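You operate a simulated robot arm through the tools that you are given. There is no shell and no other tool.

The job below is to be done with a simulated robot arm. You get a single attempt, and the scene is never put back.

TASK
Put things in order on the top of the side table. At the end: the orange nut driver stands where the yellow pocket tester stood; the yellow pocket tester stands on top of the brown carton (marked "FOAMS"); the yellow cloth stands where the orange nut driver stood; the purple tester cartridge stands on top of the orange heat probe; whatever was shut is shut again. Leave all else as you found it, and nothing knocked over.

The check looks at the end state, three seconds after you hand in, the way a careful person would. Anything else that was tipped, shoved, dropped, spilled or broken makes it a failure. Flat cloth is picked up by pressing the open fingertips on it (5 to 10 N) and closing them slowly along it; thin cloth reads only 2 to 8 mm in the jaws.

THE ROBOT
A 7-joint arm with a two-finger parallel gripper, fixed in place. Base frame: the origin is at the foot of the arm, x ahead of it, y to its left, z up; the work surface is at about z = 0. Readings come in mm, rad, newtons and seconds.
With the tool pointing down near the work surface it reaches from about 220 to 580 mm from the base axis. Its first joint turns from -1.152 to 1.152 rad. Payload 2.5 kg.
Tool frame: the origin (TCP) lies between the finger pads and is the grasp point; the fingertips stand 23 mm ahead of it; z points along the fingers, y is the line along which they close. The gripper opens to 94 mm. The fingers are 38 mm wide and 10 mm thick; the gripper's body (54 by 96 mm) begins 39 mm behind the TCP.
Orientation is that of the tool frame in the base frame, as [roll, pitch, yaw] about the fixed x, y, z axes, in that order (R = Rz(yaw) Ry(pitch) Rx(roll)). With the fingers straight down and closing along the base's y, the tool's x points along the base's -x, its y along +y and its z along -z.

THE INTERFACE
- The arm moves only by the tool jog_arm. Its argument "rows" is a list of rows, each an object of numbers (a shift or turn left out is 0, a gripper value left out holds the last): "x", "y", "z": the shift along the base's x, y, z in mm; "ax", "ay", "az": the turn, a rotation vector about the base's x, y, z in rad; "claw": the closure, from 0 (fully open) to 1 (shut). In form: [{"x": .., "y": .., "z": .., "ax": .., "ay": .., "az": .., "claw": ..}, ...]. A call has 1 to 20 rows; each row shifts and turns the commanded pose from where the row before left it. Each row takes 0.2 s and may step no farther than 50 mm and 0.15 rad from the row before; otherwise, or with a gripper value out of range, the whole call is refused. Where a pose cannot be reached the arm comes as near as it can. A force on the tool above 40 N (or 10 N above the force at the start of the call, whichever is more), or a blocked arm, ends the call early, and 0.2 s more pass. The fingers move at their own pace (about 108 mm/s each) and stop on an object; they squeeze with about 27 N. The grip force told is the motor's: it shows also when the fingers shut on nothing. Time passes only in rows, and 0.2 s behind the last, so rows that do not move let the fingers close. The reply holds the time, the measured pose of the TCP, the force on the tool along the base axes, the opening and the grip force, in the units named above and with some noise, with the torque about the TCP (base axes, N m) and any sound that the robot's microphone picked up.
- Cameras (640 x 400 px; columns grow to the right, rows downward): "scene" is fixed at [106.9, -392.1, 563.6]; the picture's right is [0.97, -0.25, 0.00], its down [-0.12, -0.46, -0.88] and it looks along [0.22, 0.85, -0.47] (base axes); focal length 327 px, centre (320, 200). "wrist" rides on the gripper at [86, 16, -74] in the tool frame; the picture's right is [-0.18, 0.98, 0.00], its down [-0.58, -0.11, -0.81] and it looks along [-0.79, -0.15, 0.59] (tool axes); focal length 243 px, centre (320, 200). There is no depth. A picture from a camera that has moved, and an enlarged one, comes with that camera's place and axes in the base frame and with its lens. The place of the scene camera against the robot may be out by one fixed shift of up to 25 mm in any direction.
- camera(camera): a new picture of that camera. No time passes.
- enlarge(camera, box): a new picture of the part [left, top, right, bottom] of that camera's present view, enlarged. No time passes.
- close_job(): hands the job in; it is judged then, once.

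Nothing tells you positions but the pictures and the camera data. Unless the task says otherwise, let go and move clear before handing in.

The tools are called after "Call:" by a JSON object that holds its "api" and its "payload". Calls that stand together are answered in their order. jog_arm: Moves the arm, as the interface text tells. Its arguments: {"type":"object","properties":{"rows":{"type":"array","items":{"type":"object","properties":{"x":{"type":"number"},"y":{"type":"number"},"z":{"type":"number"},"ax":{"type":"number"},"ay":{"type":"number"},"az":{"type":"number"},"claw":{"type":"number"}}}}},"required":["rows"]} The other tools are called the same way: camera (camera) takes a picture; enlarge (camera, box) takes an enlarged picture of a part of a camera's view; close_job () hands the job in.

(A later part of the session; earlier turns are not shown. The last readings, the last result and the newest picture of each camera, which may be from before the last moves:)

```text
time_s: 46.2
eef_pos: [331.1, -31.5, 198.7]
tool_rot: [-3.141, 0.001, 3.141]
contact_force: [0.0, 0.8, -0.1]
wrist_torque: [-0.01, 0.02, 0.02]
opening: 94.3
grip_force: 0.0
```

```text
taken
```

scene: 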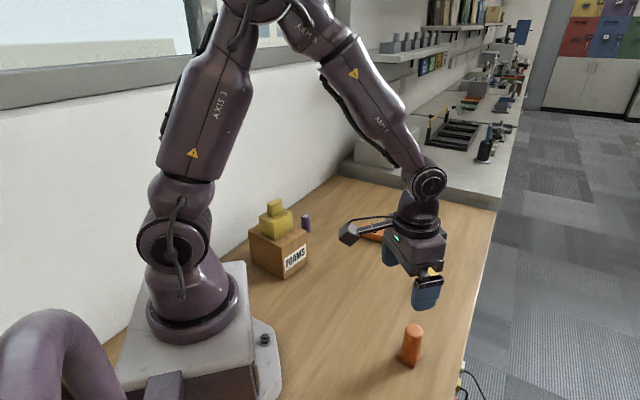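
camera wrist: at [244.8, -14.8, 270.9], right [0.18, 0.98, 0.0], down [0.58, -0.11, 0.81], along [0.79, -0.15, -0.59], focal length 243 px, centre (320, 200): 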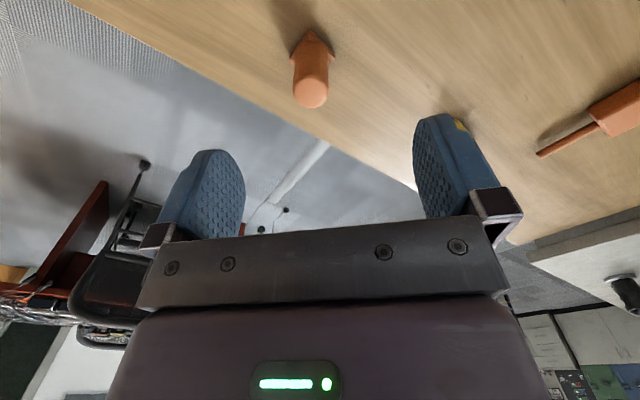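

Call:
{"api": "enlarge", "payload": {"camera": "wrist", "box": [256, 20, 384, 120]}}

Call:
{"api": "enlarge", "payload": {"camera": "scene", "box": [370, 310, 450, 380]}}

```text
4.00 times, centred on (320, 70) of wrist
camera zoom: at [244.8, -14.8, 270.9], right [0.18, 0.98, 0.0], down [0.58, -0.11, 0.81], along [0.79, -0.15, -0.59], focal length 970 px, centre (320, 720)
```

zoom: 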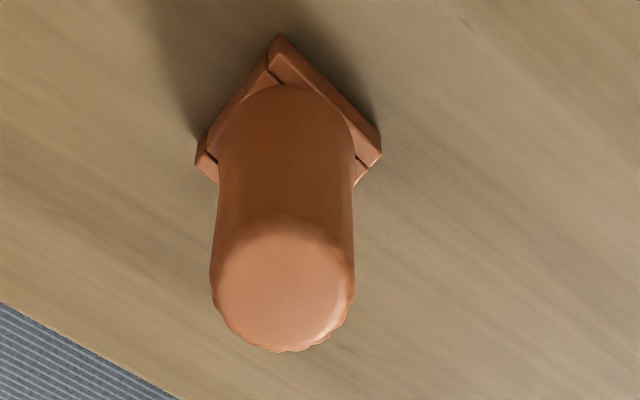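

```text
5.71 times, centred on (410, 345) of scene
camera zoom: at [106.9, -392.1, 563.6], right [0.97, -0.25, 0.0], down [-0.12, -0.46, -0.88], along [0.22, 0.85, -0.47], focal length 1868 px, centre (-194, -629)
```

zoom: 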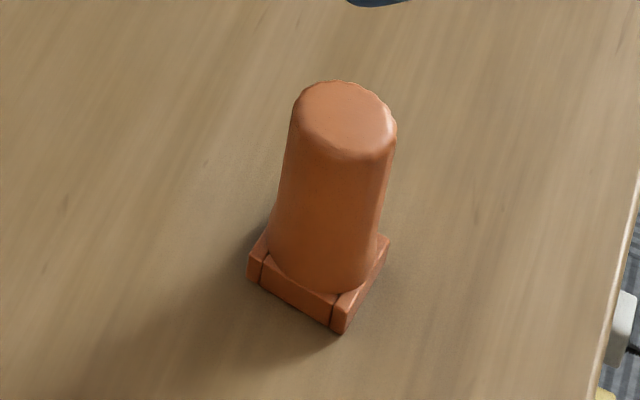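

The nut driver has a ~32 mm square base centred at (356, -43), with a ~31–34 mm handle up to about z=72. I'll go over it and come down, checking centring partway.

Call:
{"api": "jog_arm", "payload": {"rows": [{"x": 12.6, "y": -6}, {"x": 12.7, "y": -5.7}, {"z": -25}, {"z": -25}, {"z": -20}, {"z": -10}, {}, {}]}}

Call:
{"api": "camera", "payload": {"camera": "wrist"}}

Call:
{"api": "enlarge", "payload": {"camera": "scene", "box": [350, 270, 470, 380]}}

```text
time_s: 48.0
eef_pos: [354.5, -42.0, 118.6]
tool_rot: [3.141, 0.0, 3.141]
contact_force: [0.1, -1.3, -0.3]
wrist_torque: [0.01, 0.01, -0.01]
opening: 93.9
grip_force: 0.0
```

```text
taken
camera wrist: at [268.6, -25.6, 192.4], right [0.18, 0.98, 0.0], down [0.58, -0.11, 0.81], along [0.79, -0.15, -0.59], focal length 243 px, centre (320, 200)
```

wrist: 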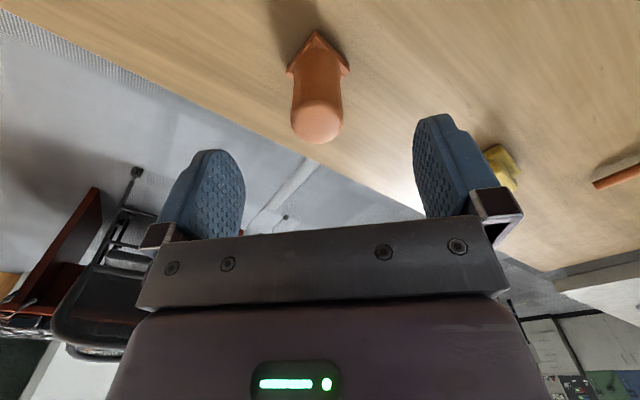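

```text
3.64 times, centred on (410, 325) of scene
camera zoom: at [106.9, -392.1, 563.6], right [0.97, -0.25, 0.0], down [-0.12, -0.46, -0.88], along [0.22, 0.85, -0.47], focal length 1189 px, centre (-7, -254)
```

zoom: 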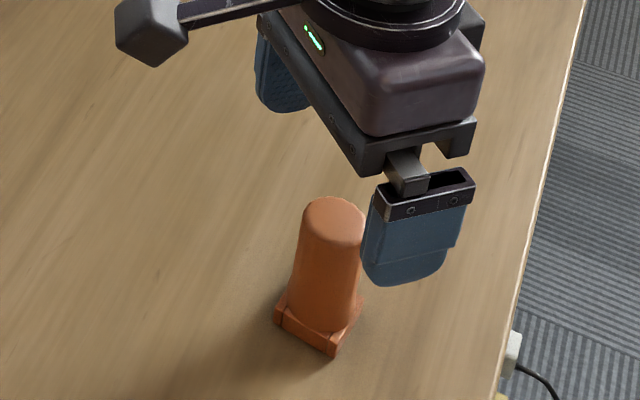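

The centre refines to about (357.5, -43.5) with the top at about z=70. I'll shift 3 mm, descend to grip mid-handle and close slowly.

Call:
{"api": "jog_arm", "payload": {"rows": [{"x": 3, "y": -1.5}, {"z": -20}, {"z": -20}, {"z": -15}, {"z": -12}, {"z": -7}, {}, {}]}}

Call:
{"api": "camera", "payload": {"camera": "wrist"}}

Call:
{"api": "enlarge", "payload": {"camera": "scene", "box": [350, 270, 470, 380]}}

```text
time_s: 49.8
eef_pos: [359.7, -42.2, 44.0]
tool_rot: [3.141, 0.001, 3.141]
contact_force: [-0.3, 0.8, -1.4]
wrist_torque: [0.0, 0.05, 0.0]
opening: 94.0
grip_force: 0.1
```

```text
taken
camera wrist: at [273.1, -27.6, 118.0], right [0.18, 0.98, 0.0], down [0.58, -0.11, 0.81], along [0.79, -0.15, -0.59], focal length 243 px, centre (320, 200)
```

wrist: 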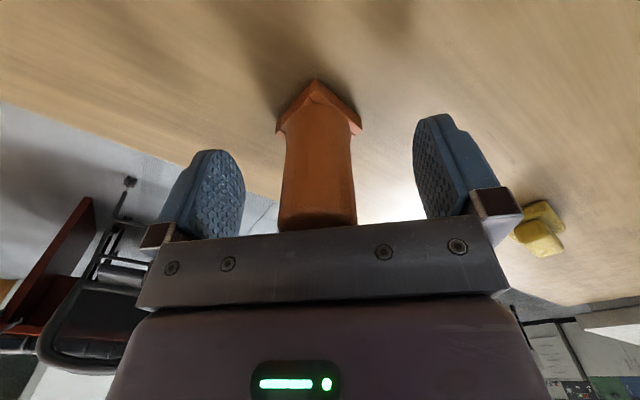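

```text
3.64 times, centred on (410, 325) of scene
camera zoom: at [106.9, -392.1, 563.6], right [0.97, -0.25, 0.0], down [-0.12, -0.46, -0.88], along [0.22, 0.85, -0.47], focal length 1189 px, centre (-7, -254)
```

zoom: 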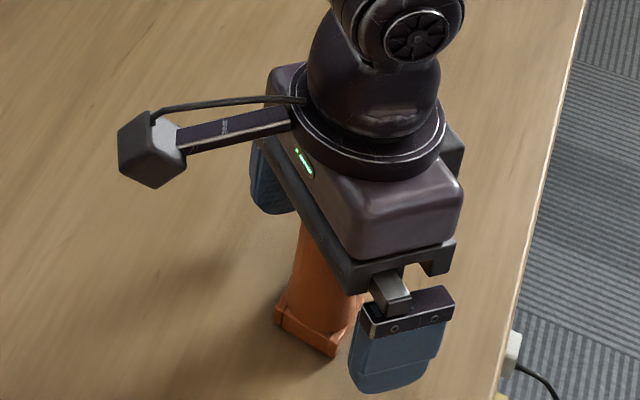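

The handle is centred between the jaws, so I'll close slowly.

Call:
{"api": "jog_arm", "payload": {"rows": [{"claw": 0.3}, {"claw": 0.45}, {"claw": 0.55}, {"claw": 0.6}, {"claw": 0.65}, {"claw": 0.7}, {"claw": 0.8}, {"claw": 1.0}, {}, {}]}}

Call:
{"api": "jog_arm", "payload": {"rows": [{"z": 1}, {"z": 1}, {"z": 1}, {"z": 1}, {"z": 2}, {"z": 2}, {}, {}]}}

Call:
{"api": "enlarge", "payload": {"camera": "scene", "box": [350, 270, 470, 380]}}

Call:
{"api": "camera", "payload": {"camera": "wrist"}}

```text
time_s: 52.0
eef_pos: [358.1, -44.2, 44.7]
tool_rot: [3.14, 0.001, -3.141]
contact_force: [0.1, -0.2, 0.7]
wrist_torque: [-0.05, -0.01, 0.0]
opening: 30.9
grip_force: 27.1
```

```text
time_s: 53.8
eef_pos: [358.7, -43.8, 53.5]
tool_rot: [-3.141, -0.001, -3.142]
contact_force: [0.5, 0.3, -0.6]
wrist_torque: [-0.01, 0.0, 0.04]
opening: 30.9
grip_force: 26.7
```

```text
3.64 times, centred on (410, 325) of scene
camera zoom: at [106.9, -392.1, 563.6], right [0.97, -0.25, 0.0], down [-0.12, -0.46, -0.88], along [0.22, 0.85, -0.47], focal length 1189 px, centre (-7, -254)
```

zoom: 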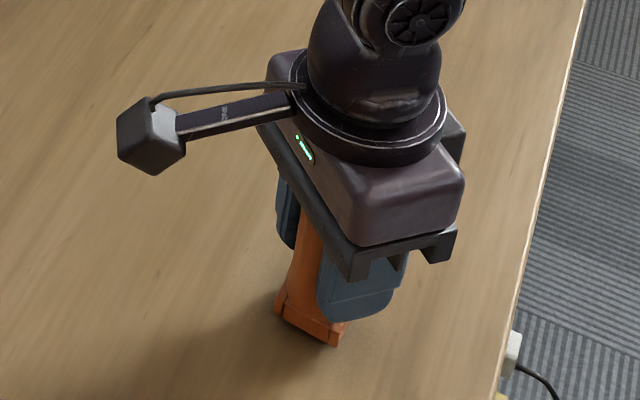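

```text
taken
camera wrist: at [272.4, -27.0, 126.3], right [0.18, 0.98, 0.0], down [0.58, -0.11, 0.81], along [0.79, -0.15, -0.59], focal length 243 px, centre (320, 200)
```

wrist: 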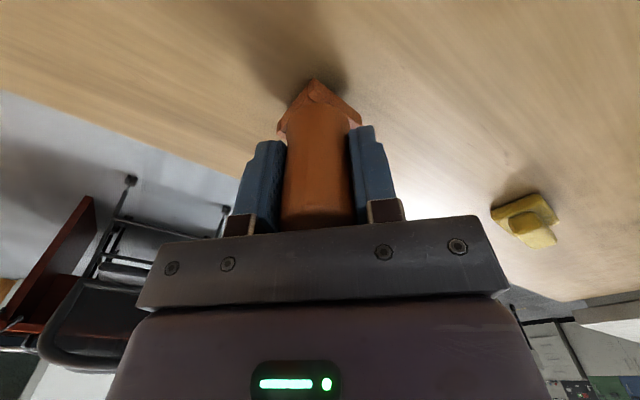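

The driver is held and lifting with no slip. Its old spot is about (358, -44). I'll lift a bit more and carry it gently to (298.5, 182.5).

Call:
{"api": "jog_arm", "payload": {"rows": [{"z": 2}, {"z": 4}, {"z": 5}, {"z": 5}, {"z": 5}, {"z": 5}, {"z": 4}, {"z": 2}, {}, {"x": -0.8, "y": 3}, {"x": -1.3, "y": 5}, {"x": -2, "y": 7.5}, {"x": -2.6, "y": 10}, {"x": -2.6, "y": 10}, {"x": -2.6, "y": 10}, {"x": -2.6, "y": 10}, {"x": -2.6, "y": 10}, {"x": -2.6, "y": 10}, {"x": -2.6, "y": 10}]}}

Call:
{"api": "camera", "payload": {"camera": "scene"}}

```text
time_s: 57.8
eef_pos: [333.8, 43.5, 86.5]
tool_rot: [-3.14, 0.0, -3.14]
contact_force: [-0.9, 0.7, -1.5]
wrist_torque: [0.0, 0.03, 0.02]
opening: 31.0
grip_force: 27.2
```

```text
taken
```

scene: 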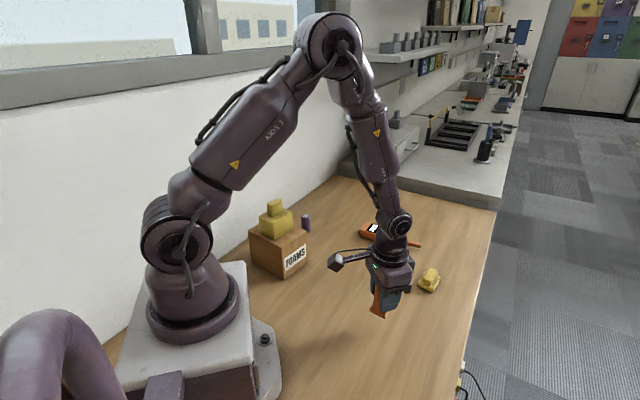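

Holding well. I'll continue to the tester's old spot.

Call:
{"api": "jog_arm", "payload": {"rows": [{"x": -2.6, "y": 10.3}, {"x": -2.6, "y": 10.3}, {"x": -2.6, "y": 10.3}, {"x": -2.6, "y": 10.3}, {"x": -2.6, "y": 10.3}, {"x": -2.6, "y": 10.3}, {"x": -2.6, "y": 10.3}, {"x": -2.6, "y": 10.3}, {"x": -2.6, "y": 10.3}, {"x": -2.6, "y": 10.3}, {"x": -2.6, "y": 10.3}, {"x": -2.6, "y": 10.2}, {"x": -1.8, "y": 7}, {"x": -1.2, "y": 5}, {"x": -0.6, "y": 3}, {}, {}]}}

Call:
{"api": "enlarge", "payload": {"camera": "scene", "box": [270, 190, 430, 290]}}

Call:
{"api": "camera", "payload": {"camera": "wrist"}}

```text
time_s: 61.4
eef_pos: [300.1, 181.7, 84.5]
tool_rot: [3.141, -0.001, -3.141]
contact_force: [0.4, 0.0, -1.6]
wrist_torque: [-0.01, 0.03, -0.01]
opening: 31.0
grip_force: 26.5
```

```text
4.00 times, centred on (350, 240) of scene
camera zoom: at [106.9, -392.1, 563.6], right [0.97, -0.25, 0.0], down [-0.12, -0.46, -0.88], along [0.22, 0.85, -0.47], focal length 1308 px, centre (200, 40)
```

zoom: 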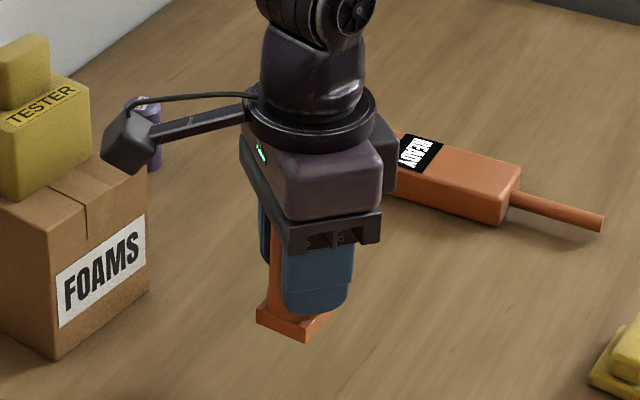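

```text
taken
camera wrist: at [214.6, 196.6, 158.8], right [0.18, 0.98, 0.0], down [0.58, -0.11, 0.81], along [0.79, -0.15, -0.59], focal length 243 px, centre (320, 200)
```

wrist: 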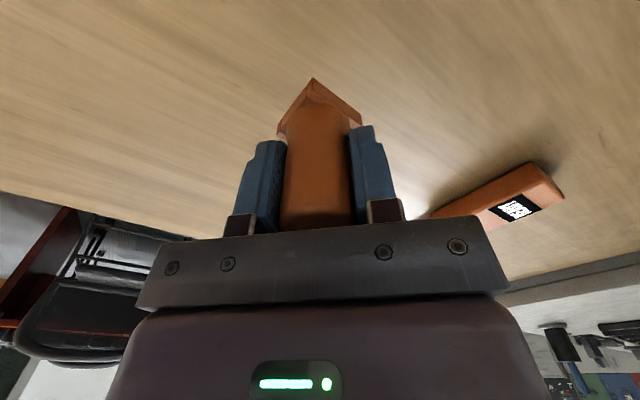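

The driver is right over the target spot, about 40 mm up. I'll lower it, slowing near the table.

Call:
{"api": "jog_arm", "payload": {"rows": [{"z": -2}, {"z": -4}, {"z": -6}, {"z": -6}, {"z": -6}, {"z": -5}, {"z": -4}, {"z": -2}, {"z": -1}, {}, {}]}}

Call:
{"api": "jog_arm", "payload": {"rows": [{"z": -1}, {}]}}

```text
time_s: 63.8
eef_pos: [301.0, 180.7, 49.8]
tool_rot: [-3.141, -0.001, -3.141]
contact_force: [0.4, -0.2, -1.7]
wrist_torque: [0.01, 0.0, 0.0]
opening: 31.0
grip_force: 26.6
```

```text
time_s: 64.4
eef_pos: [300.7, 181.2, 46.6]
tool_rot: [-3.141, 0.001, 3.14]
contact_force: [-0.5, 0.1, -0.1]
wrist_torque: [-0.03, 0.0, 0.01]
opening: 30.8
grip_force: 26.8
```

About 3 mm above the table, I'll make a small xy correction and continue in 1 mm steps.

Call:
{"api": "jog_arm", "payload": {"rows": [{"x": -1.5, "y": 1}, {"z": -1}, {}]}}

Call:
{"api": "jog_arm", "payload": {"rows": [{"z": -0.7}, {}]}}

Call:
{"api": "enlarge", "payload": {"camera": "scene", "box": [310, 220, 390, 290]}}

```text
time_s: 65.2
eef_pos: [298.3, 181.4, 46.6]
tool_rot: [-3.14, 0.0, 3.141]
contact_force: [-0.5, -0.3, -1.3]
wrist_torque: [0.02, -0.03, 0.0]
opening: 30.7
grip_force: 26.5
```

```text
time_s: 65.8
eef_pos: [300.0, 181.7, 46.4]
tool_rot: [3.141, 0.0, -3.141]
contact_force: [-0.3, 0.2, -0.7]
wrist_torque: [0.01, 0.01, 0.0]
opening: 30.7
grip_force: 26.3
```

```text
5.71 times, centred on (350, 255) of scene
camera zoom: at [106.9, -392.1, 563.6], right [0.97, -0.25, 0.0], down [-0.12, -0.46, -0.88], along [0.22, 0.85, -0.47], focal length 1868 px, centre (149, -114)
```

zoom: 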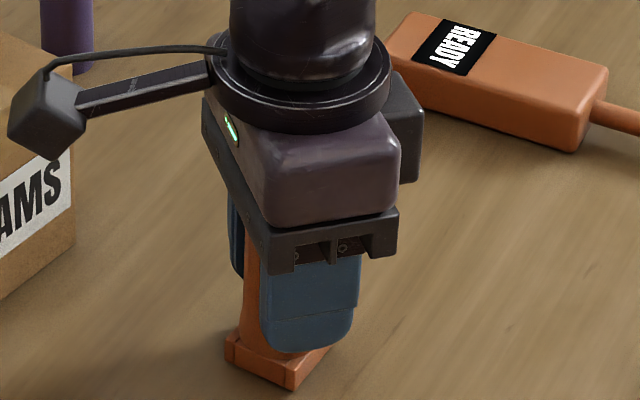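

Call:
{"api": "jog_arm", "payload": {"rows": [{"z": -0.8}, {}]}}

Call:
{"api": "jog_arm", "payload": {"rows": [{"z": -0.6}, {}]}}

```text
time_s: 66.4
eef_pos: [299.6, 181.3, 45.4]
tool_rot: [3.141, 0.0, -3.142]
contact_force: [-0.2, 0.2, -1.5]
wrist_torque: [-0.02, 0.01, -0.01]
opening: 30.7
grip_force: 27.1
```

```text
time_s: 67.0
eef_pos: [299.9, 181.8, 45.8]
tool_rot: [3.142, 0.001, -3.141]
contact_force: [-3.1, -2.3, 9.2]
wrist_torque: [-0.02, 0.06, -0.02]
opening: 30.8
grip_force: 27.0
```

Contact at 9 N, so the driver is on the table. I'll open gradually and go straight up.

Call:
{"api": "jog_arm", "payload": {"rows": [{"z": 0.3}, {"claw": 0.66}, {"claw": 0.62}, {"claw": 0.55}, {"claw": 0.4}, {"claw": 0.2}, {"claw": 0.0}, {}]}}

Call:
{"api": "camera", "payload": {"camera": "wrist"}}

Call:
{"api": "jog_arm", "payload": {"rows": [{"z": 5}, {"z": 15}, {"z": 20}, {"z": 25}, {"z": 25}, {"z": 25}, {"z": 25}, {"z": 15}, {}, {}]}}

Call:
{"api": "camera", "payload": {"camera": "wrist"}}

Call:
{"api": "camera", "payload": {"camera": "scene"}}

```text
time_s: 68.8
eef_pos: [299.4, 182.4, 45.8]
tool_rot: [3.142, 0.0, -3.141]
contact_force: [-0.2, 0.4, 0.0]
wrist_torque: [0.04, 0.03, 0.02]
opening: 94.1
grip_force: 0.1
```

```text
taken
camera wrist: at [213.9, 197.9, 119.0], right [0.18, 0.98, 0.0], down [0.58, -0.11, 0.81], along [0.79, -0.15, -0.59], focal length 243 px, centre (320, 200)
```

wrist: 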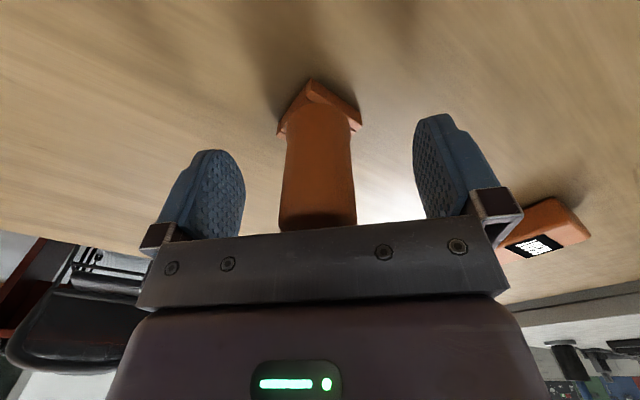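

```text
time_s: 71.0
eef_pos: [299.0, 182.1, 200.7]
tool_rot: [-3.141, -0.002, -3.141]
contact_force: [0.0, -0.3, 0.1]
wrist_torque: [-0.03, -0.01, 0.01]
opening: 94.2
grip_force: 0.0
```

```text
taken
camera wrist: at [213.7, 198.2, 274.4], right [0.18, 0.98, 0.0], down [0.58, -0.11, 0.81], along [0.79, -0.15, -0.59], focal length 243 px, centre (320, 200)
```

wrist: 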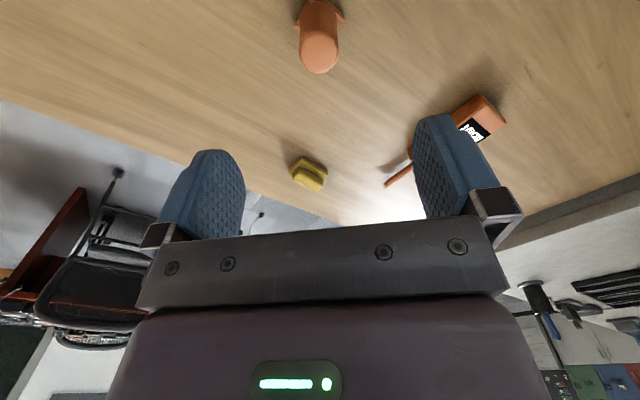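

```text
taken
```

scene: 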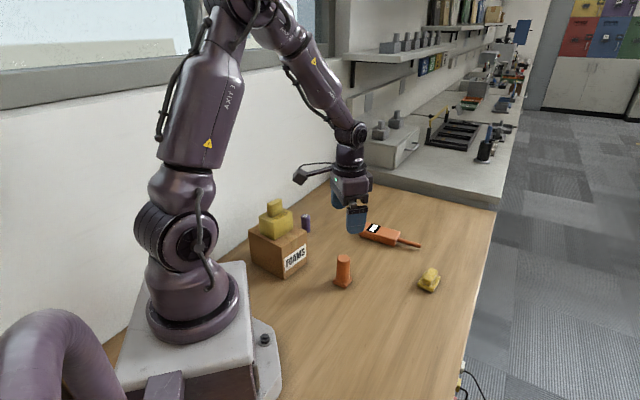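

The nut driver stands on the tester's old spot. Now I'll look at the yellow cloth near (491, 129).

Call:
{"api": "jog_arm", "payload": {"rows": [{"x": 15, "y": -5}, {"x": 30, "y": -10}, {"x": 40, "y": -14}, {"x": 40, "y": -14}, {"x": 30, "y": -9, "z": -20}, {"x": 10, "y": -5, "z": -20}, {}, {}]}}

Call:
{"api": "camera", "payload": {"camera": "wrist"}}

Call:
{"api": "enlarge", "payload": {"camera": "wrist", "box": [240, 0, 400, 100]}}

Call:
{"api": "enlarge", "payload": {"camera": "scene", "box": [394, 250, 464, 300]}}

```text
time_s: 72.8
eef_pos: [464.3, 124.4, 161.2]
tool_rot: [3.141, 0.0, 3.141]
contact_force: [-0.7, 0.5, 0.2]
wrist_torque: [0.02, -0.02, 0.02]
opening: 94.1
grip_force: 0.1
```

```text
taken
camera wrist: at [379.3, 139.8, 234.6], right [0.18, 0.98, 0.0], down [0.58, -0.11, 0.81], along [0.79, -0.15, -0.59], focal length 243 px, centre (320, 200)
```

wrist: 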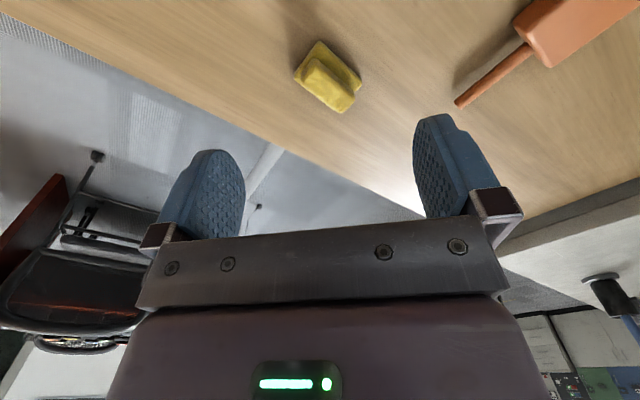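

```text
4.00 times, centred on (320, 50) of wrist
camera zoom: at [379.3, 139.8, 234.6], right [0.18, 0.98, 0.0], down [0.58, -0.11, 0.81], along [0.79, -0.15, -0.59], focal length 970 px, centre (320, 800)
```

zoom: 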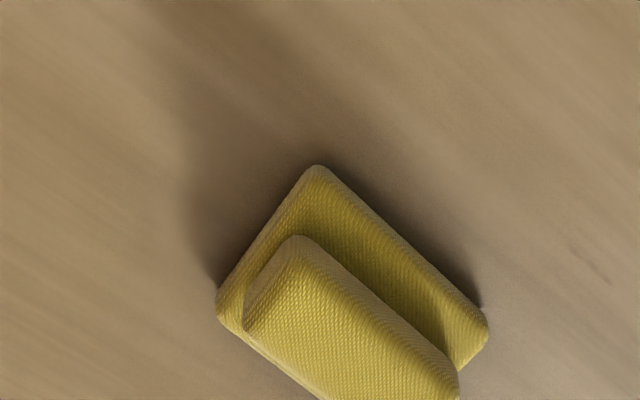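

```text
8.00 times, centred on (429, 275) of scene
camera zoom: at [106.9, -392.1, 563.6], right [0.97, -0.25, 0.0], down [-0.12, -0.46, -0.88], along [0.22, 0.85, -0.47], focal length 2615 px, centre (-552, -400)
```

zoom: 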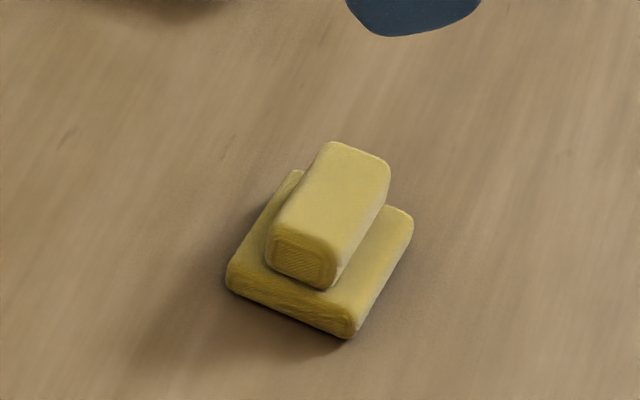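

Call:
{"api": "enlarge", "payload": {"camera": "wrist", "box": [264, 30, 392, 130]}}

```text
4.00 times, centred on (328, 80) of wrist
camera zoom: at [379.3, 139.8, 234.6], right [0.18, 0.98, 0.0], down [0.58, -0.11, 0.81], along [0.79, -0.15, -0.59], focal length 970 px, centre (288, 680)
```

zoom: 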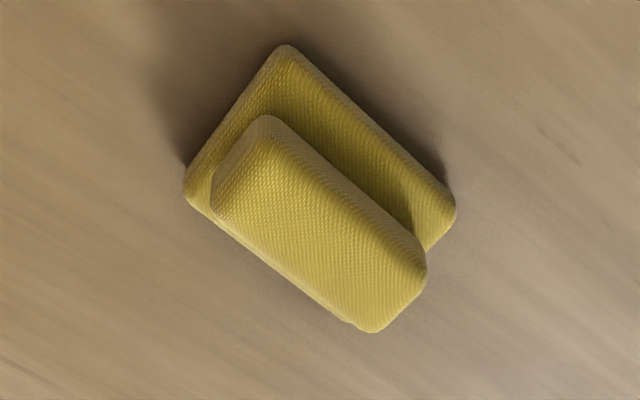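

The folded cloth has a 38 x 52 mm base centred near (497, 126), turned about 40°, with a ridge up to about z=20. I'll turn the jaws to close across the ridge and descend partway.

Call:
{"api": "jog_arm", "payload": {"rows": [{"x": 8, "y": 0.4, "az": 0.14}, {"x": 8, "y": 0.4, "az": 0.14}, {"x": 8, "y": 0.4, "az": 0.14}, {"x": 8.7, "y": 0.4, "az": 0.14}, {"z": -20, "az": 0.14}, {"z": -25}, {"z": -25}, {}, {}]}}

Call:
{"api": "camera", "payload": {"camera": "wrist"}}

Call:
{"api": "enlarge", "payload": {"camera": "scene", "box": [370, 220, 482, 300]}}

```text
time_s: 74.8
eef_pos: [497.8, 127.1, 91.3]
tool_rot: [3.141, 0.0, -2.441]
contact_force: [0.0, -0.2, 0.1]
wrist_torque: [-0.03, -0.01, 0.01]
opening: 93.9
grip_force: 0.1
```

```text
taken
camera wrist: at [421.6, 83.6, 165.4], right [-0.49, 0.87, 0.0], down [0.51, 0.29, 0.81], along [0.7, 0.4, -0.59], focal length 243 px, centre (320, 200)
```

wrist: 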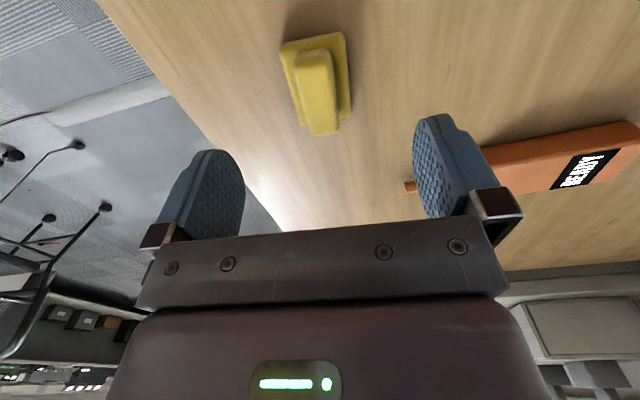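

```text
5.00 times, centred on (426, 260) of scene
camera zoom: at [106.9, -392.1, 563.6], right [0.97, -0.25, 0.0], down [-0.12, -0.46, -0.88], along [0.22, 0.85, -0.47], focal length 1634 px, centre (-210, -100)
```

zoom: 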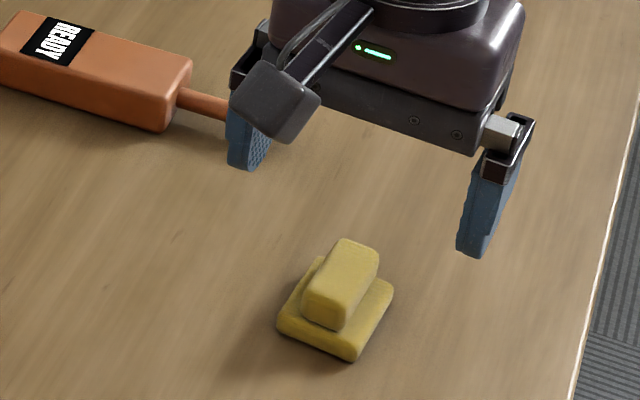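

Call:
{"api": "enlarge", "payload": {"camera": "wrist", "box": [256, 20, 384, 140]}}

```text
3.33 times, centred on (320, 80) of wrist
camera zoom: at [421.6, 83.6, 165.4], right [-0.49, 0.87, 0.0], down [0.51, 0.29, 0.81], along [0.7, 0.4, -0.59], focal length 809 px, centre (320, 600)
```

zoom: 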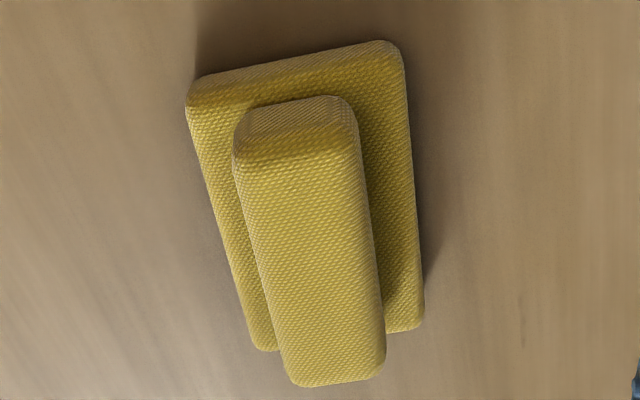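

The cloth is centred right under the TCP at (498, 127), ridge about 20 mm wide up to z≈26. I'll descend so the tips sit just above the base fold.

Call:
{"api": "jog_arm", "payload": {"rows": [{"z": -20}, {"z": -15}, {"z": -12}, {"z": -6}, {}, {}]}}

Call:
{"api": "camera", "payload": {"camera": "wrist"}}

Call:
{"api": "enlarge", "payload": {"camera": "scene", "box": [370, 220, 482, 300]}}

```text
time_s: 76.2
eef_pos: [497.8, 126.4, 38.1]
tool_rot: [-3.14, 0.001, -2.441]
contact_force: [-0.1, -0.4, 0.7]
wrist_torque: [0.01, -0.02, 0.0]
opening: 94.0
grip_force: 0.1
```

```text
taken
camera wrist: at [421.5, 83.4, 111.2], right [-0.49, 0.87, 0.0], down [0.51, 0.29, 0.81], along [0.7, 0.4, -0.59], focal length 243 px, centre (320, 200)
```

wrist: 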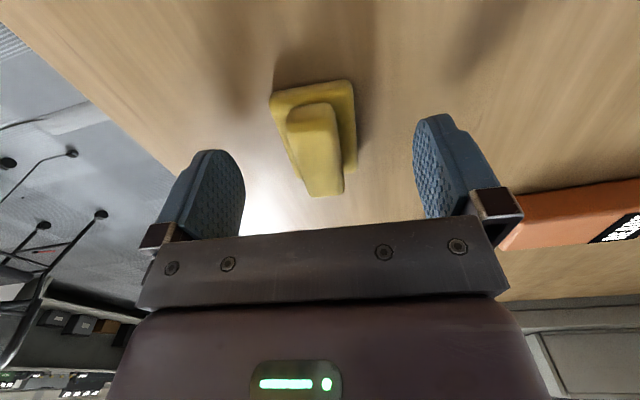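

```text
5.00 times, centred on (426, 260) of scene
camera zoom: at [106.9, -392.1, 563.6], right [0.97, -0.25, 0.0], down [-0.12, -0.46, -0.88], along [0.22, 0.85, -0.47], focal length 1634 px, centre (-210, -100)
```

zoom: 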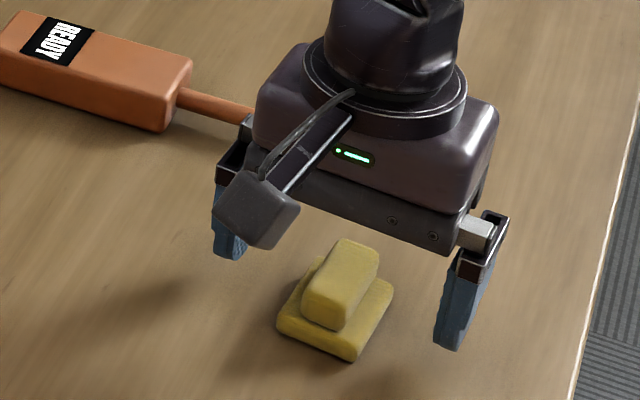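

Call:
{"api": "jog_arm", "payload": {"rows": [{"z": -2.5}, {"claw": 0.3}, {"claw": 0.5}, {"claw": 0.65}, {"claw": 0.72}, {"claw": 0.78}, {"claw": 0.85}, {"claw": 1.0}, {}, {}]}}

Call:
{"api": "jog_arm", "payload": {"rows": [{"z": 1}, {"z": 1}, {"z": 2}, {"z": 2}, {"z": 2}, {"z": 2}, {}, {}]}}

Call:
{"api": "enlarge", "payload": {"camera": "scene", "box": [370, 220, 482, 300]}}

Call:
{"api": "camera", "payload": {"camera": "wrist"}}

```text
time_s: 78.4
eef_pos: [497.8, 126.8, 34.8]
tool_rot: [3.141, 0.0, -2.442]
contact_force: [-0.7, 0.3, 2.5]
wrist_torque: [0.03, 0.01, 0.05]
opening: 21.0
grip_force: 27.2
```

```text
time_s: 80.2
eef_pos: [496.8, 126.4, 46.0]
tool_rot: [-3.14, 0.001, -2.442]
contact_force: [-0.1, -0.8, 0.8]
wrist_torque: [0.0, -0.05, 0.03]
opening: 21.1
grip_force: 27.3
```

```text
5.00 times, centred on (426, 260) of scene
camera zoom: at [106.9, -392.1, 563.6], right [0.97, -0.25, 0.0], down [-0.12, -0.46, -0.88], along [0.22, 0.85, -0.47], focal length 1634 px, centre (-210, -100)
```

zoom: 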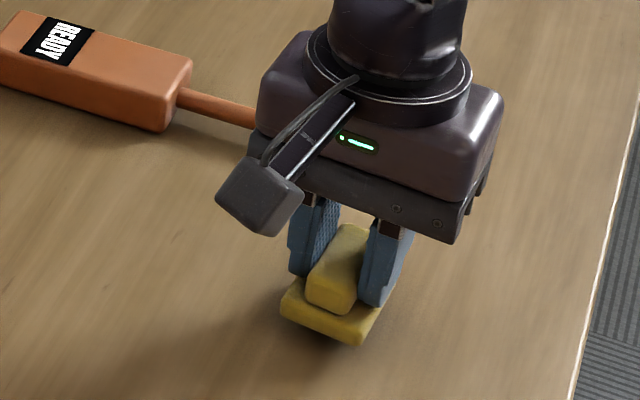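

```text
taken
camera wrist: at [421.4, 82.4, 119.0], right [-0.49, 0.87, 0.0], down [0.51, 0.29, 0.81], along [0.7, 0.4, -0.59], focal length 243 px, centre (320, 200)
```

wrist: 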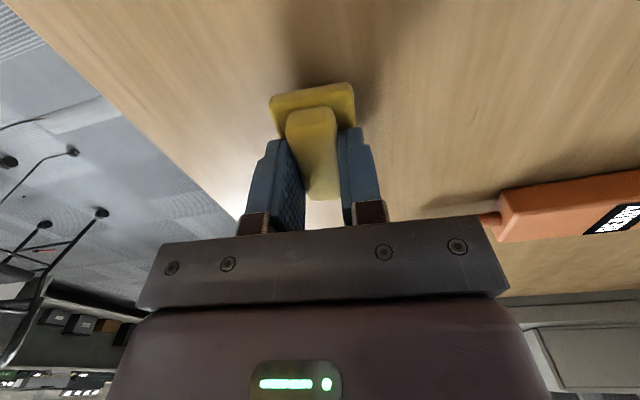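

The cloth is held by its ridge and off the table. I'll lift further and carry it gently to (358, -44).

Call:
{"api": "jog_arm", "payload": {"rows": [{"z": 2}, {"z": 4}, {"z": 5}, {"z": 6}, {"z": 6}, {"z": 5}, {"z": 4}, {"z": 2}, {}, {"x": -1.9, "y": -2.3}, {"x": -3.2, "y": -3.9}, {"x": -4.8, "y": -5.8}, {"x": -6.34, "y": -7.75}, {"x": -6.34, "y": -7.75}, {"x": -6.34, "y": -7.75}, {"x": -6.34, "y": -7.75}, {"x": -6.34, "y": -7.75}, {"x": -6.34, "y": -7.75}, {"x": -6.34, "y": -7.75}]}}

Call:
{"api": "camera", "payload": {"camera": "scene"}}

```text
time_s: 84.2
eef_pos: [441.9, 58.3, 78.3]
tool_rot: [-3.141, 0.001, -2.441]
contact_force: [-0.5, -0.6, -0.1]
wrist_torque: [0.01, -0.01, -0.05]
opening: 20.9
grip_force: 27.5
```

```text
taken
```

scene: 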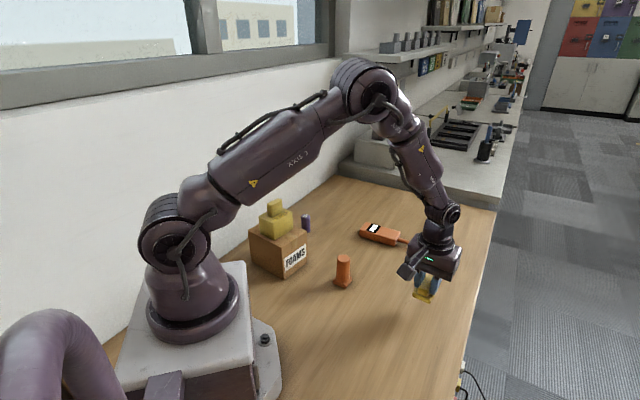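

Still secure. I'll carry on to the nut driver's old spot.

Call:
{"api": "jog_arm", "payload": {"rows": [{"x": -6.34, "y": -7.75}, {"x": -6.34, "y": -7.75}, {"x": -6.34, "y": -7.75}, {"x": -6.34, "y": -7.75}, {"x": -6.34, "y": -7.75}, {"x": -6.34, "y": -7.75}, {"x": -6.34, "y": -7.75}, {"x": -6.34, "y": -7.75}, {"x": -6.34, "y": -7.75}, {"x": -6.34, "y": -7.75}, {"x": -6.34, "y": -7.75}, {"x": -6.34, "y": -7.75}, {"x": -4.4, "y": -5.4}, {"x": -3.2, "y": -3.9}, {"x": -1.6, "y": -2}, {}, {}]}}

Call:
{"api": "enlarge", "payload": {"camera": "scene", "box": [350, 270, 470, 380]}}

Call:
{"api": "camera", "payload": {"camera": "wrist"}}

```text
time_s: 87.8
eef_pos: [357.0, -45.5, 78.0]
tool_rot: [3.141, 0.0, -2.441]
contact_force: [0.0, -0.8, -0.2]
wrist_torque: [0.01, 0.0, -0.03]
opening: 21.3
grip_force: 26.8
```

```text
3.64 times, centred on (410, 325) of scene
camera zoom: at [106.9, -392.1, 563.6], right [0.97, -0.25, 0.0], down [-0.12, -0.46, -0.88], along [0.22, 0.85, -0.47], focal length 1189 px, centre (-7, -254)
```

zoom: 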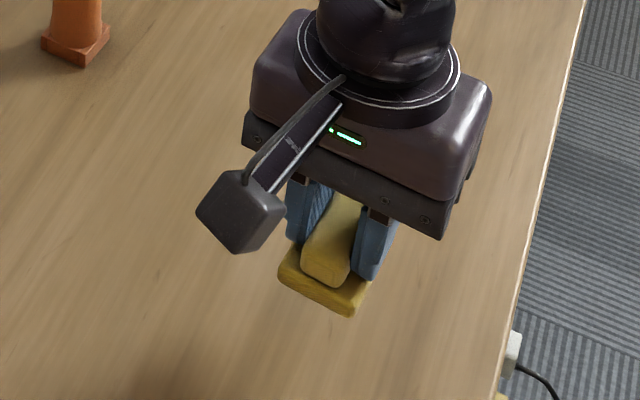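

```text
taken
camera wrist: at [282.2, -88.5, 151.8], right [-0.49, 0.87, 0.0], down [0.51, 0.29, 0.81], along [0.7, 0.4, -0.59], focal length 243 px, centre (320, 200)
```

wrist: 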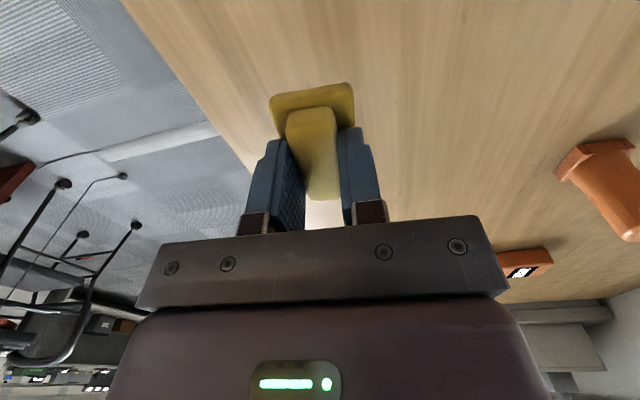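

It's over the spot, so I'll lower it slowly.

Call:
{"api": "jog_arm", "payload": {"rows": [{"x": 0.7, "y": 1, "z": -2}, {"z": -4}, {"z": -6}, {"z": -6}, {"z": -6}, {"z": -6}, {"z": -5}, {"z": -3}, {"z": -2}, {"z": -1}, {}, {}]}}

Call:
{"api": "jog_arm", "payload": {"rows": [{"z": -1}, {}]}}

Call:
{"api": "enlarge", "payload": {"camera": "scene", "box": [350, 290, 470, 390]}}

```text
time_s: 90.4
eef_pos: [360.4, -43.7, 37.4]
tool_rot: [3.141, 0.001, -2.442]
contact_force: [-0.8, 0.2, -0.7]
wrist_torque: [-0.01, 0.02, -0.01]
opening: 20.9
grip_force: 26.3
```

```text
time_s: 91.0
eef_pos: [358.8, -44.4, 36.0]
tool_rot: [-3.141, 0.001, -2.441]
contact_force: [0.8, -0.1, -0.9]
wrist_torque: [0.05, 0.02, -0.01]
opening: 21.3
grip_force: 26.7
```

```text
4.00 times, centred on (410, 340) of scene
camera zoom: at [106.9, -392.1, 563.6], right [0.97, -0.25, 0.0], down [-0.12, -0.46, -0.88], along [0.22, 0.85, -0.47], focal length 1308 px, centre (-40, -360)
```

zoom: 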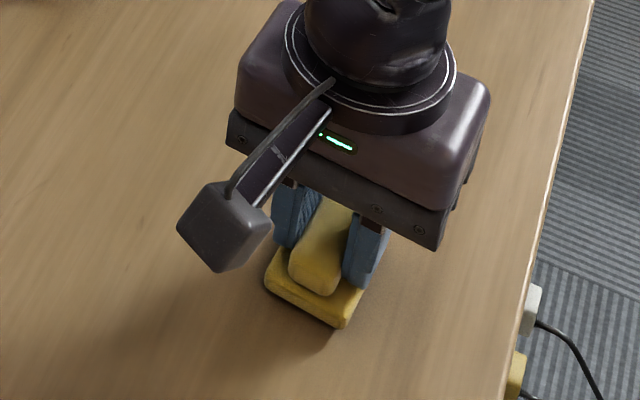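

Call:
{"api": "jog_arm", "payload": {"rows": [{"z": -0.8}, {}]}}

Call:
{"api": "jog_arm", "payload": {"rows": [{"z": -0.7}, {}]}}

```text
time_s: 91.6
eef_pos: [358.6, -44.2, 35.5]
tool_rot: [-3.14, 0.0, -2.441]
contact_force: [-0.8, -0.2, -0.1]
wrist_torque: [-0.03, -0.01, -0.01]
opening: 21.1
grip_force: 27.0
```

```text
time_s: 92.2
eef_pos: [358.4, -44.7, 36.6]
tool_rot: [-3.14, 0.001, -2.442]
contact_force: [-0.6, -0.4, -0.2]
wrist_torque: [0.01, -0.02, 0.0]
opening: 21.2
grip_force: 26.6
```

I haven't felt contact yet, so I'll continue in sub-millimetre steps.

Call:
{"api": "jog_arm", "payload": {"rows": [{"z": -0.8}, {}]}}

Call:
{"api": "jog_arm", "payload": {"rows": [{"z": -0.8}, {}]}}

Call:
{"api": "enlarge", "payload": {"camera": "scene", "box": [350, 290, 470, 390]}}

```text
time_s: 92.8
eef_pos: [358.6, -44.1, 35.1]
tool_rot: [3.14, 0.0, -2.44]
contact_force: [-2.1, -0.1, 6.2]
wrist_torque: [0.0, 0.11, -0.01]
opening: 21.1
grip_force: 26.8
```

```text
time_s: 93.4
eef_pos: [358.9, -43.6, 34.9]
tool_rot: [-3.141, -0.001, -2.442]
contact_force: [-2.7, 1.1, 9.2]
wrist_torque: [0.0, 0.03, 0.0]
opening: 21.0
grip_force: 27.3
stopped in row 2: the force on the tool passed its limit at 41 N (the readings are from after the stop); the commanded pose is now the measured one
```

```text
4.00 times, centred on (410, 340) of scene
camera zoom: at [106.9, -392.1, 563.6], right [0.97, -0.25, 0.0], down [-0.12, -0.46, -0.88], along [0.22, 0.85, -0.47], focal length 1308 px, centre (-40, -360)
```

zoom: 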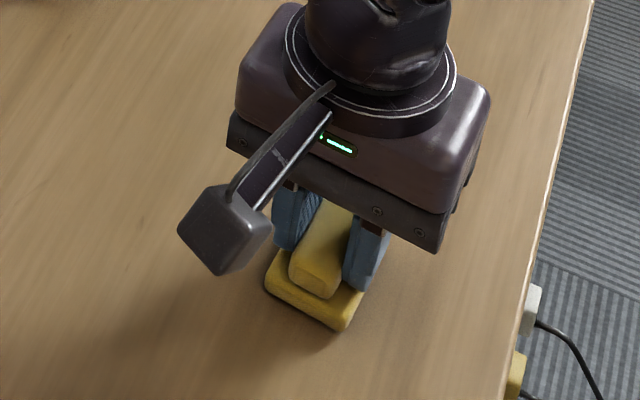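

The cloth is seated on the table. I'll ease up slightly, open slowly and retreat.

Call:
{"api": "jog_arm", "payload": {"rows": [{"z": 0.4}, {"claw": 0.75}, {"claw": 0.7}, {"claw": 0.6}, {"claw": 0.4}, {"claw": 0.2}, {"claw": 0}, {}]}}

Call:
{"api": "jog_arm", "payload": {"rows": [{"z": 5}, {"z": 15}, {"z": 20}, {"z": 25}, {"z": 25}, {"z": 25}, {"z": 25}, {"z": 20}, {}, {}]}}

Call:
{"api": "camera", "payload": {"camera": "scene"}}

Call:
{"api": "camera", "payload": {"camera": "wrist"}}

```text
time_s: 95.2
eef_pos: [359.0, -43.3, 35.6]
tool_rot: [-3.141, 0.002, -2.443]
contact_force: [-0.2, -0.1, -0.3]
wrist_torque: [0.0, 0.0, -0.01]
opening: 94.1
grip_force: 0.0
```

```text
time_s: 97.4
eef_pos: [359.8, -44.2, 194.9]
tool_rot: [-3.141, -0.001, -2.442]
contact_force: [0.2, 0.9, 0.5]
wrist_torque: [-0.02, 0.0, 0.0]
opening: 94.1
grip_force: 0.0
```

```text
taken
```

scene: 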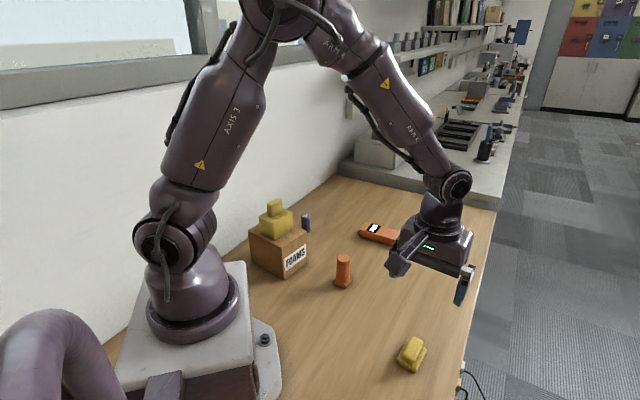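

```text
taken
camera wrist: at [283.7, -86.9, 268.9], right [-0.49, 0.87, 0.0], down [0.51, 0.29, 0.81], along [0.7, 0.4, -0.59], focal length 243 px, centre (320, 200)
```

wrist: 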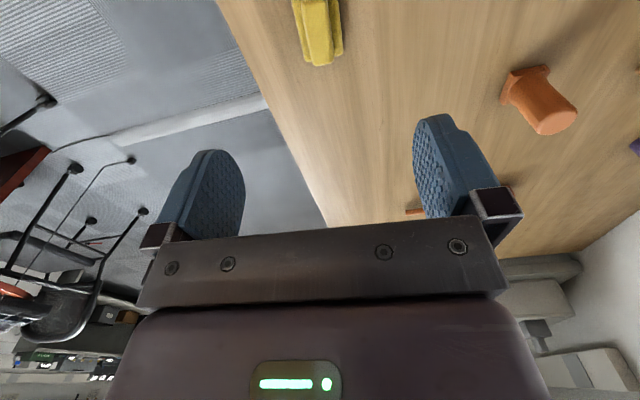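

The cloth sits where the nut driver stood. Next I'll inspect the heat probe near (447, 336) from above to choose a flat landing place for the cartridge.

Call:
{"api": "jog_arm", "payload": {"rows": [{"x": 5, "y": 20, "z": 10}, {"x": 7, "y": 40, "z": 10}, {"x": 7, "y": 45}, {"x": 7, "y": 45}, {"x": 7, "y": 45}, {"x": 7, "y": 45}, {"x": 7, "y": 45}, {"x": 7, "y": 40}, {"x": 6, "y": 25, "z": -15}, {"z": -15}, {}, {}]}}

Call:
{"api": "camera", "payload": {"camera": "wrist"}}

Call:
{"api": "camera", "payload": {"camera": "scene"}}

```text
time_s: 100.0
eef_pos: [420.3, 306.1, 185.0]
tool_rot: [3.141, 0.001, -2.443]
contact_force: [0.1, 0.0, 0.1]
wrist_torque: [0.01, -0.07, 0.01]
opening: 94.0
grip_force: 0.0
```

```text
taken
camera wrist: at [343.6, 262.1, 258.4], right [-0.49, 0.87, 0.0], down [0.52, 0.29, 0.81], along [0.7, 0.4, -0.59], focal length 243 px, centre (320, 200)
```

wrist: 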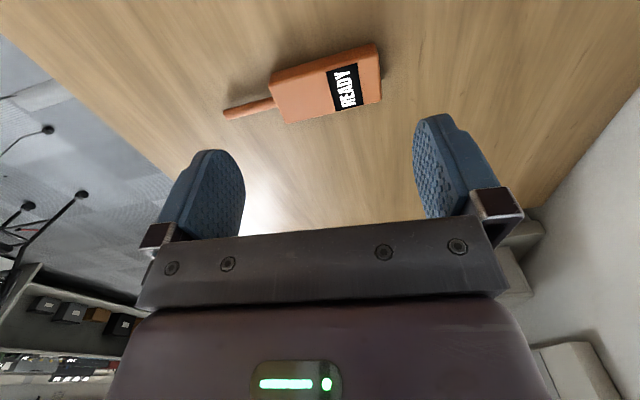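

```text
taken
```

scene: 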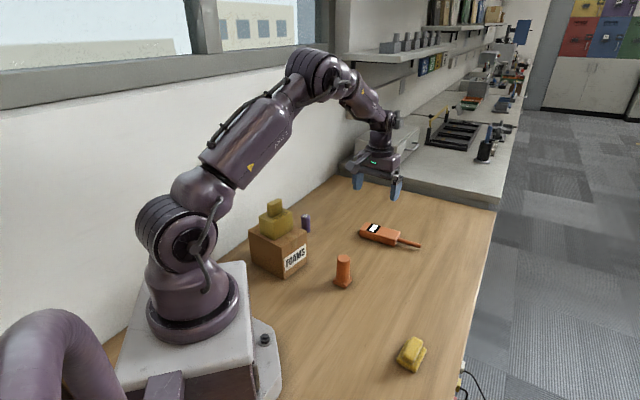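

Call:
{"api": "enlarge", "payload": {"camera": "wrist", "box": [220, 30, 396, 140]}}

Call:
{"api": "enlarge", "payload": {"camera": "scene", "box": [350, 210, 430, 260]}}

```text
3.64 times, centred on (308, 85) of wrist
camera zoom: at [343.6, 262.1, 258.4], right [-0.49, 0.87, 0.0], down [0.52, 0.29, 0.81], along [0.7, 0.4, -0.59], focal length 882 px, centre (364, 618)
```

zoom: 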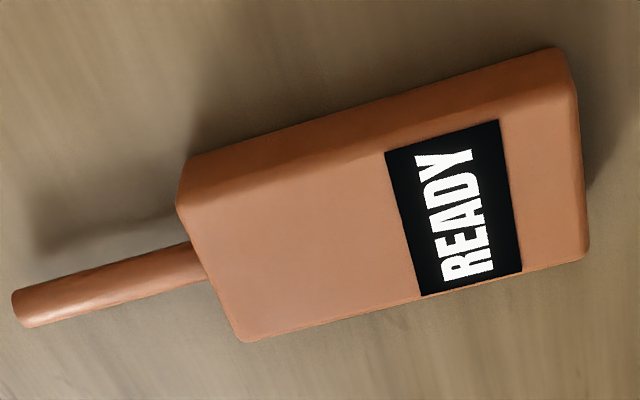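

```text
8.00 times, centred on (390, 235) of scene
camera zoom: at [106.9, -392.1, 563.6], right [0.97, -0.25, 0.0], down [-0.12, -0.46, -0.88], along [0.22, 0.85, -0.47], focal length 2615 px, centre (-240, -80)
```

zoom: 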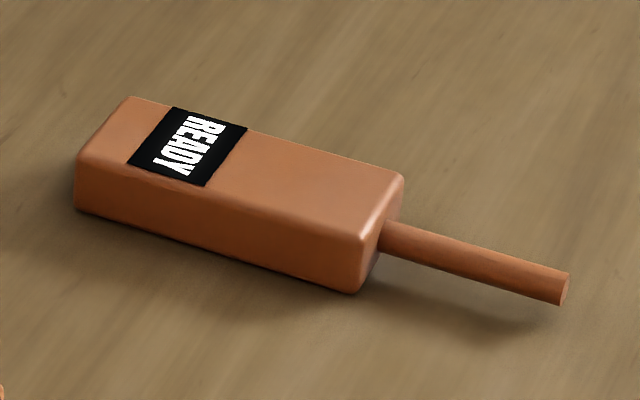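

The probe body is about 107 x 45 mm with a flat top at z≈24, centred at (459, 335). I'll set the cartridge just off the label toward the rod, around (466, 328). Now I'll go above the cartridge with the wrist turned so the camera stays clear of the carton.

Call:
{"api": "jog_arm", "payload": {"rows": [{"z": 15, "az": 0.11}, {"x": -10, "y": 7, "z": 15, "az": 0.11}, {"x": -20, "y": 14, "z": 10, "az": 0.11}, {"x": -22, "y": 16, "az": 0.11}, {"x": -22, "y": 16, "az": 0.11}, {"x": -22, "y": 16, "az": 0.11}, {"x": -22, "y": 16, "az": 0.11}, {"x": -22, "y": 15, "az": 0.11}, {"x": -14, "y": 10, "az": 0.11}, {"x": -8, "y": 5, "z": -20, "az": 0.11}, {"z": -20}, {}, {}]}}

Call:
{"api": "camera", "payload": {"camera": "wrist"}}

Call:
{"api": "camera", "payload": {"camera": "scene"}}

```text
time_s: 102.8
eef_pos: [256.6, 420.8, 184.8]
tool_rot: [-3.141, -0.002, -1.342]
contact_force: [0.0, 0.7, 0.7]
wrist_torque: [0.02, -0.01, -0.05]
opening: 94.0
grip_force: 0.1
```

```text
taken
camera wrist: at [261.0, 331.8, 258.4], right [-1.0, -0.04, 0.0], down [-0.03, 0.59, 0.81], along [-0.04, 0.81, -0.59], focal length 243 px, centre (320, 200)
```

wrist: 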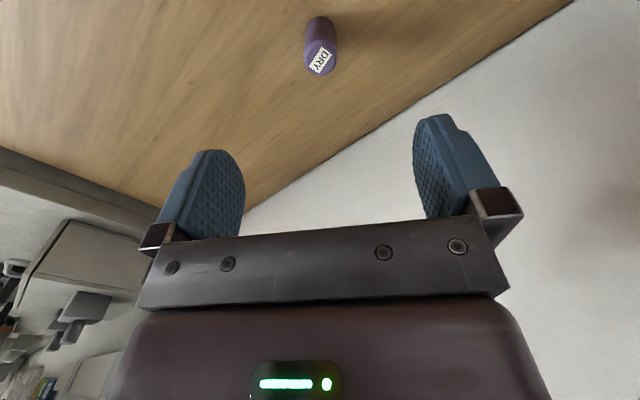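

```text
taken
```

scene: 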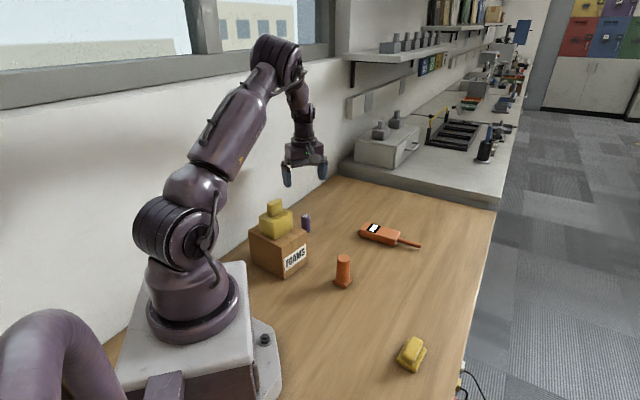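

Call:
{"api": "enlarge", "payload": {"camera": "wrist", "box": [280, 0, 360, 80]}}

```text
5.00 times, centred on (320, 40) of wrist
camera zoom: at [261.0, 331.8, 258.4], right [-1.0, -0.04, 0.0], down [-0.03, 0.59, 0.81], along [-0.04, 0.81, -0.59], focal length 1213 px, centre (320, 1000)
```

zoom: 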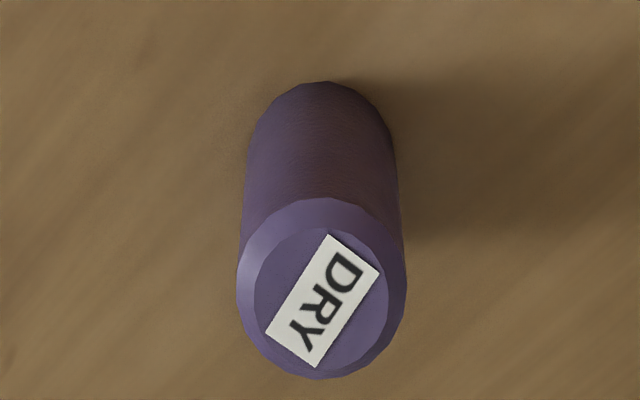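

The cartridge centre reads (256, 423), 27 mm across and 50 mm tall. I'll shift 2 mm and descend in stages, watching clearance to the carton.

Call:
{"api": "jog_arm", "payload": {"rows": [{"x": -0.6, "y": 2}, {"z": -20}, {"z": -25}, {"z": -25}, {"z": -15}, {}, {}]}}

Call:
{"api": "camera", "payload": {"camera": "wrist"}}

Call:
{"api": "enlarge", "payload": {"camera": "scene", "box": [240, 150, 368, 280]}}

```text
time_s: 104.4
eef_pos: [257.3, 422.8, 101.4]
tool_rot: [3.141, 0.001, -1.341]
contact_force: [0.6, -0.5, -0.4]
wrist_torque: [0.0, -0.01, -0.03]
opening: 93.9
grip_force: 0.1
```

```text
taken
camera wrist: at [261.7, 334.1, 173.7], right [-1.0, -0.04, 0.0], down [-0.03, 0.59, 0.81], along [-0.04, 0.81, -0.59], focal length 243 px, centre (320, 200)
```

wrist: 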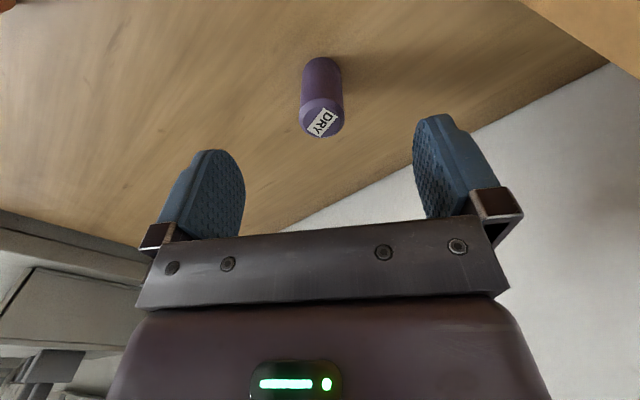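

```text
3.08 times, centred on (304, 215) of scene
camera zoom: at [106.9, -392.1, 563.6], right [0.97, -0.25, 0.0], down [-0.12, -0.46, -0.88], along [0.22, 0.85, -0.47], focal length 1006 px, centre (369, 154)
```

zoom: 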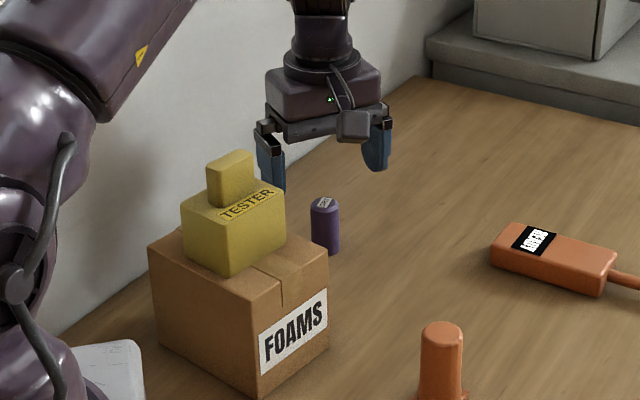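

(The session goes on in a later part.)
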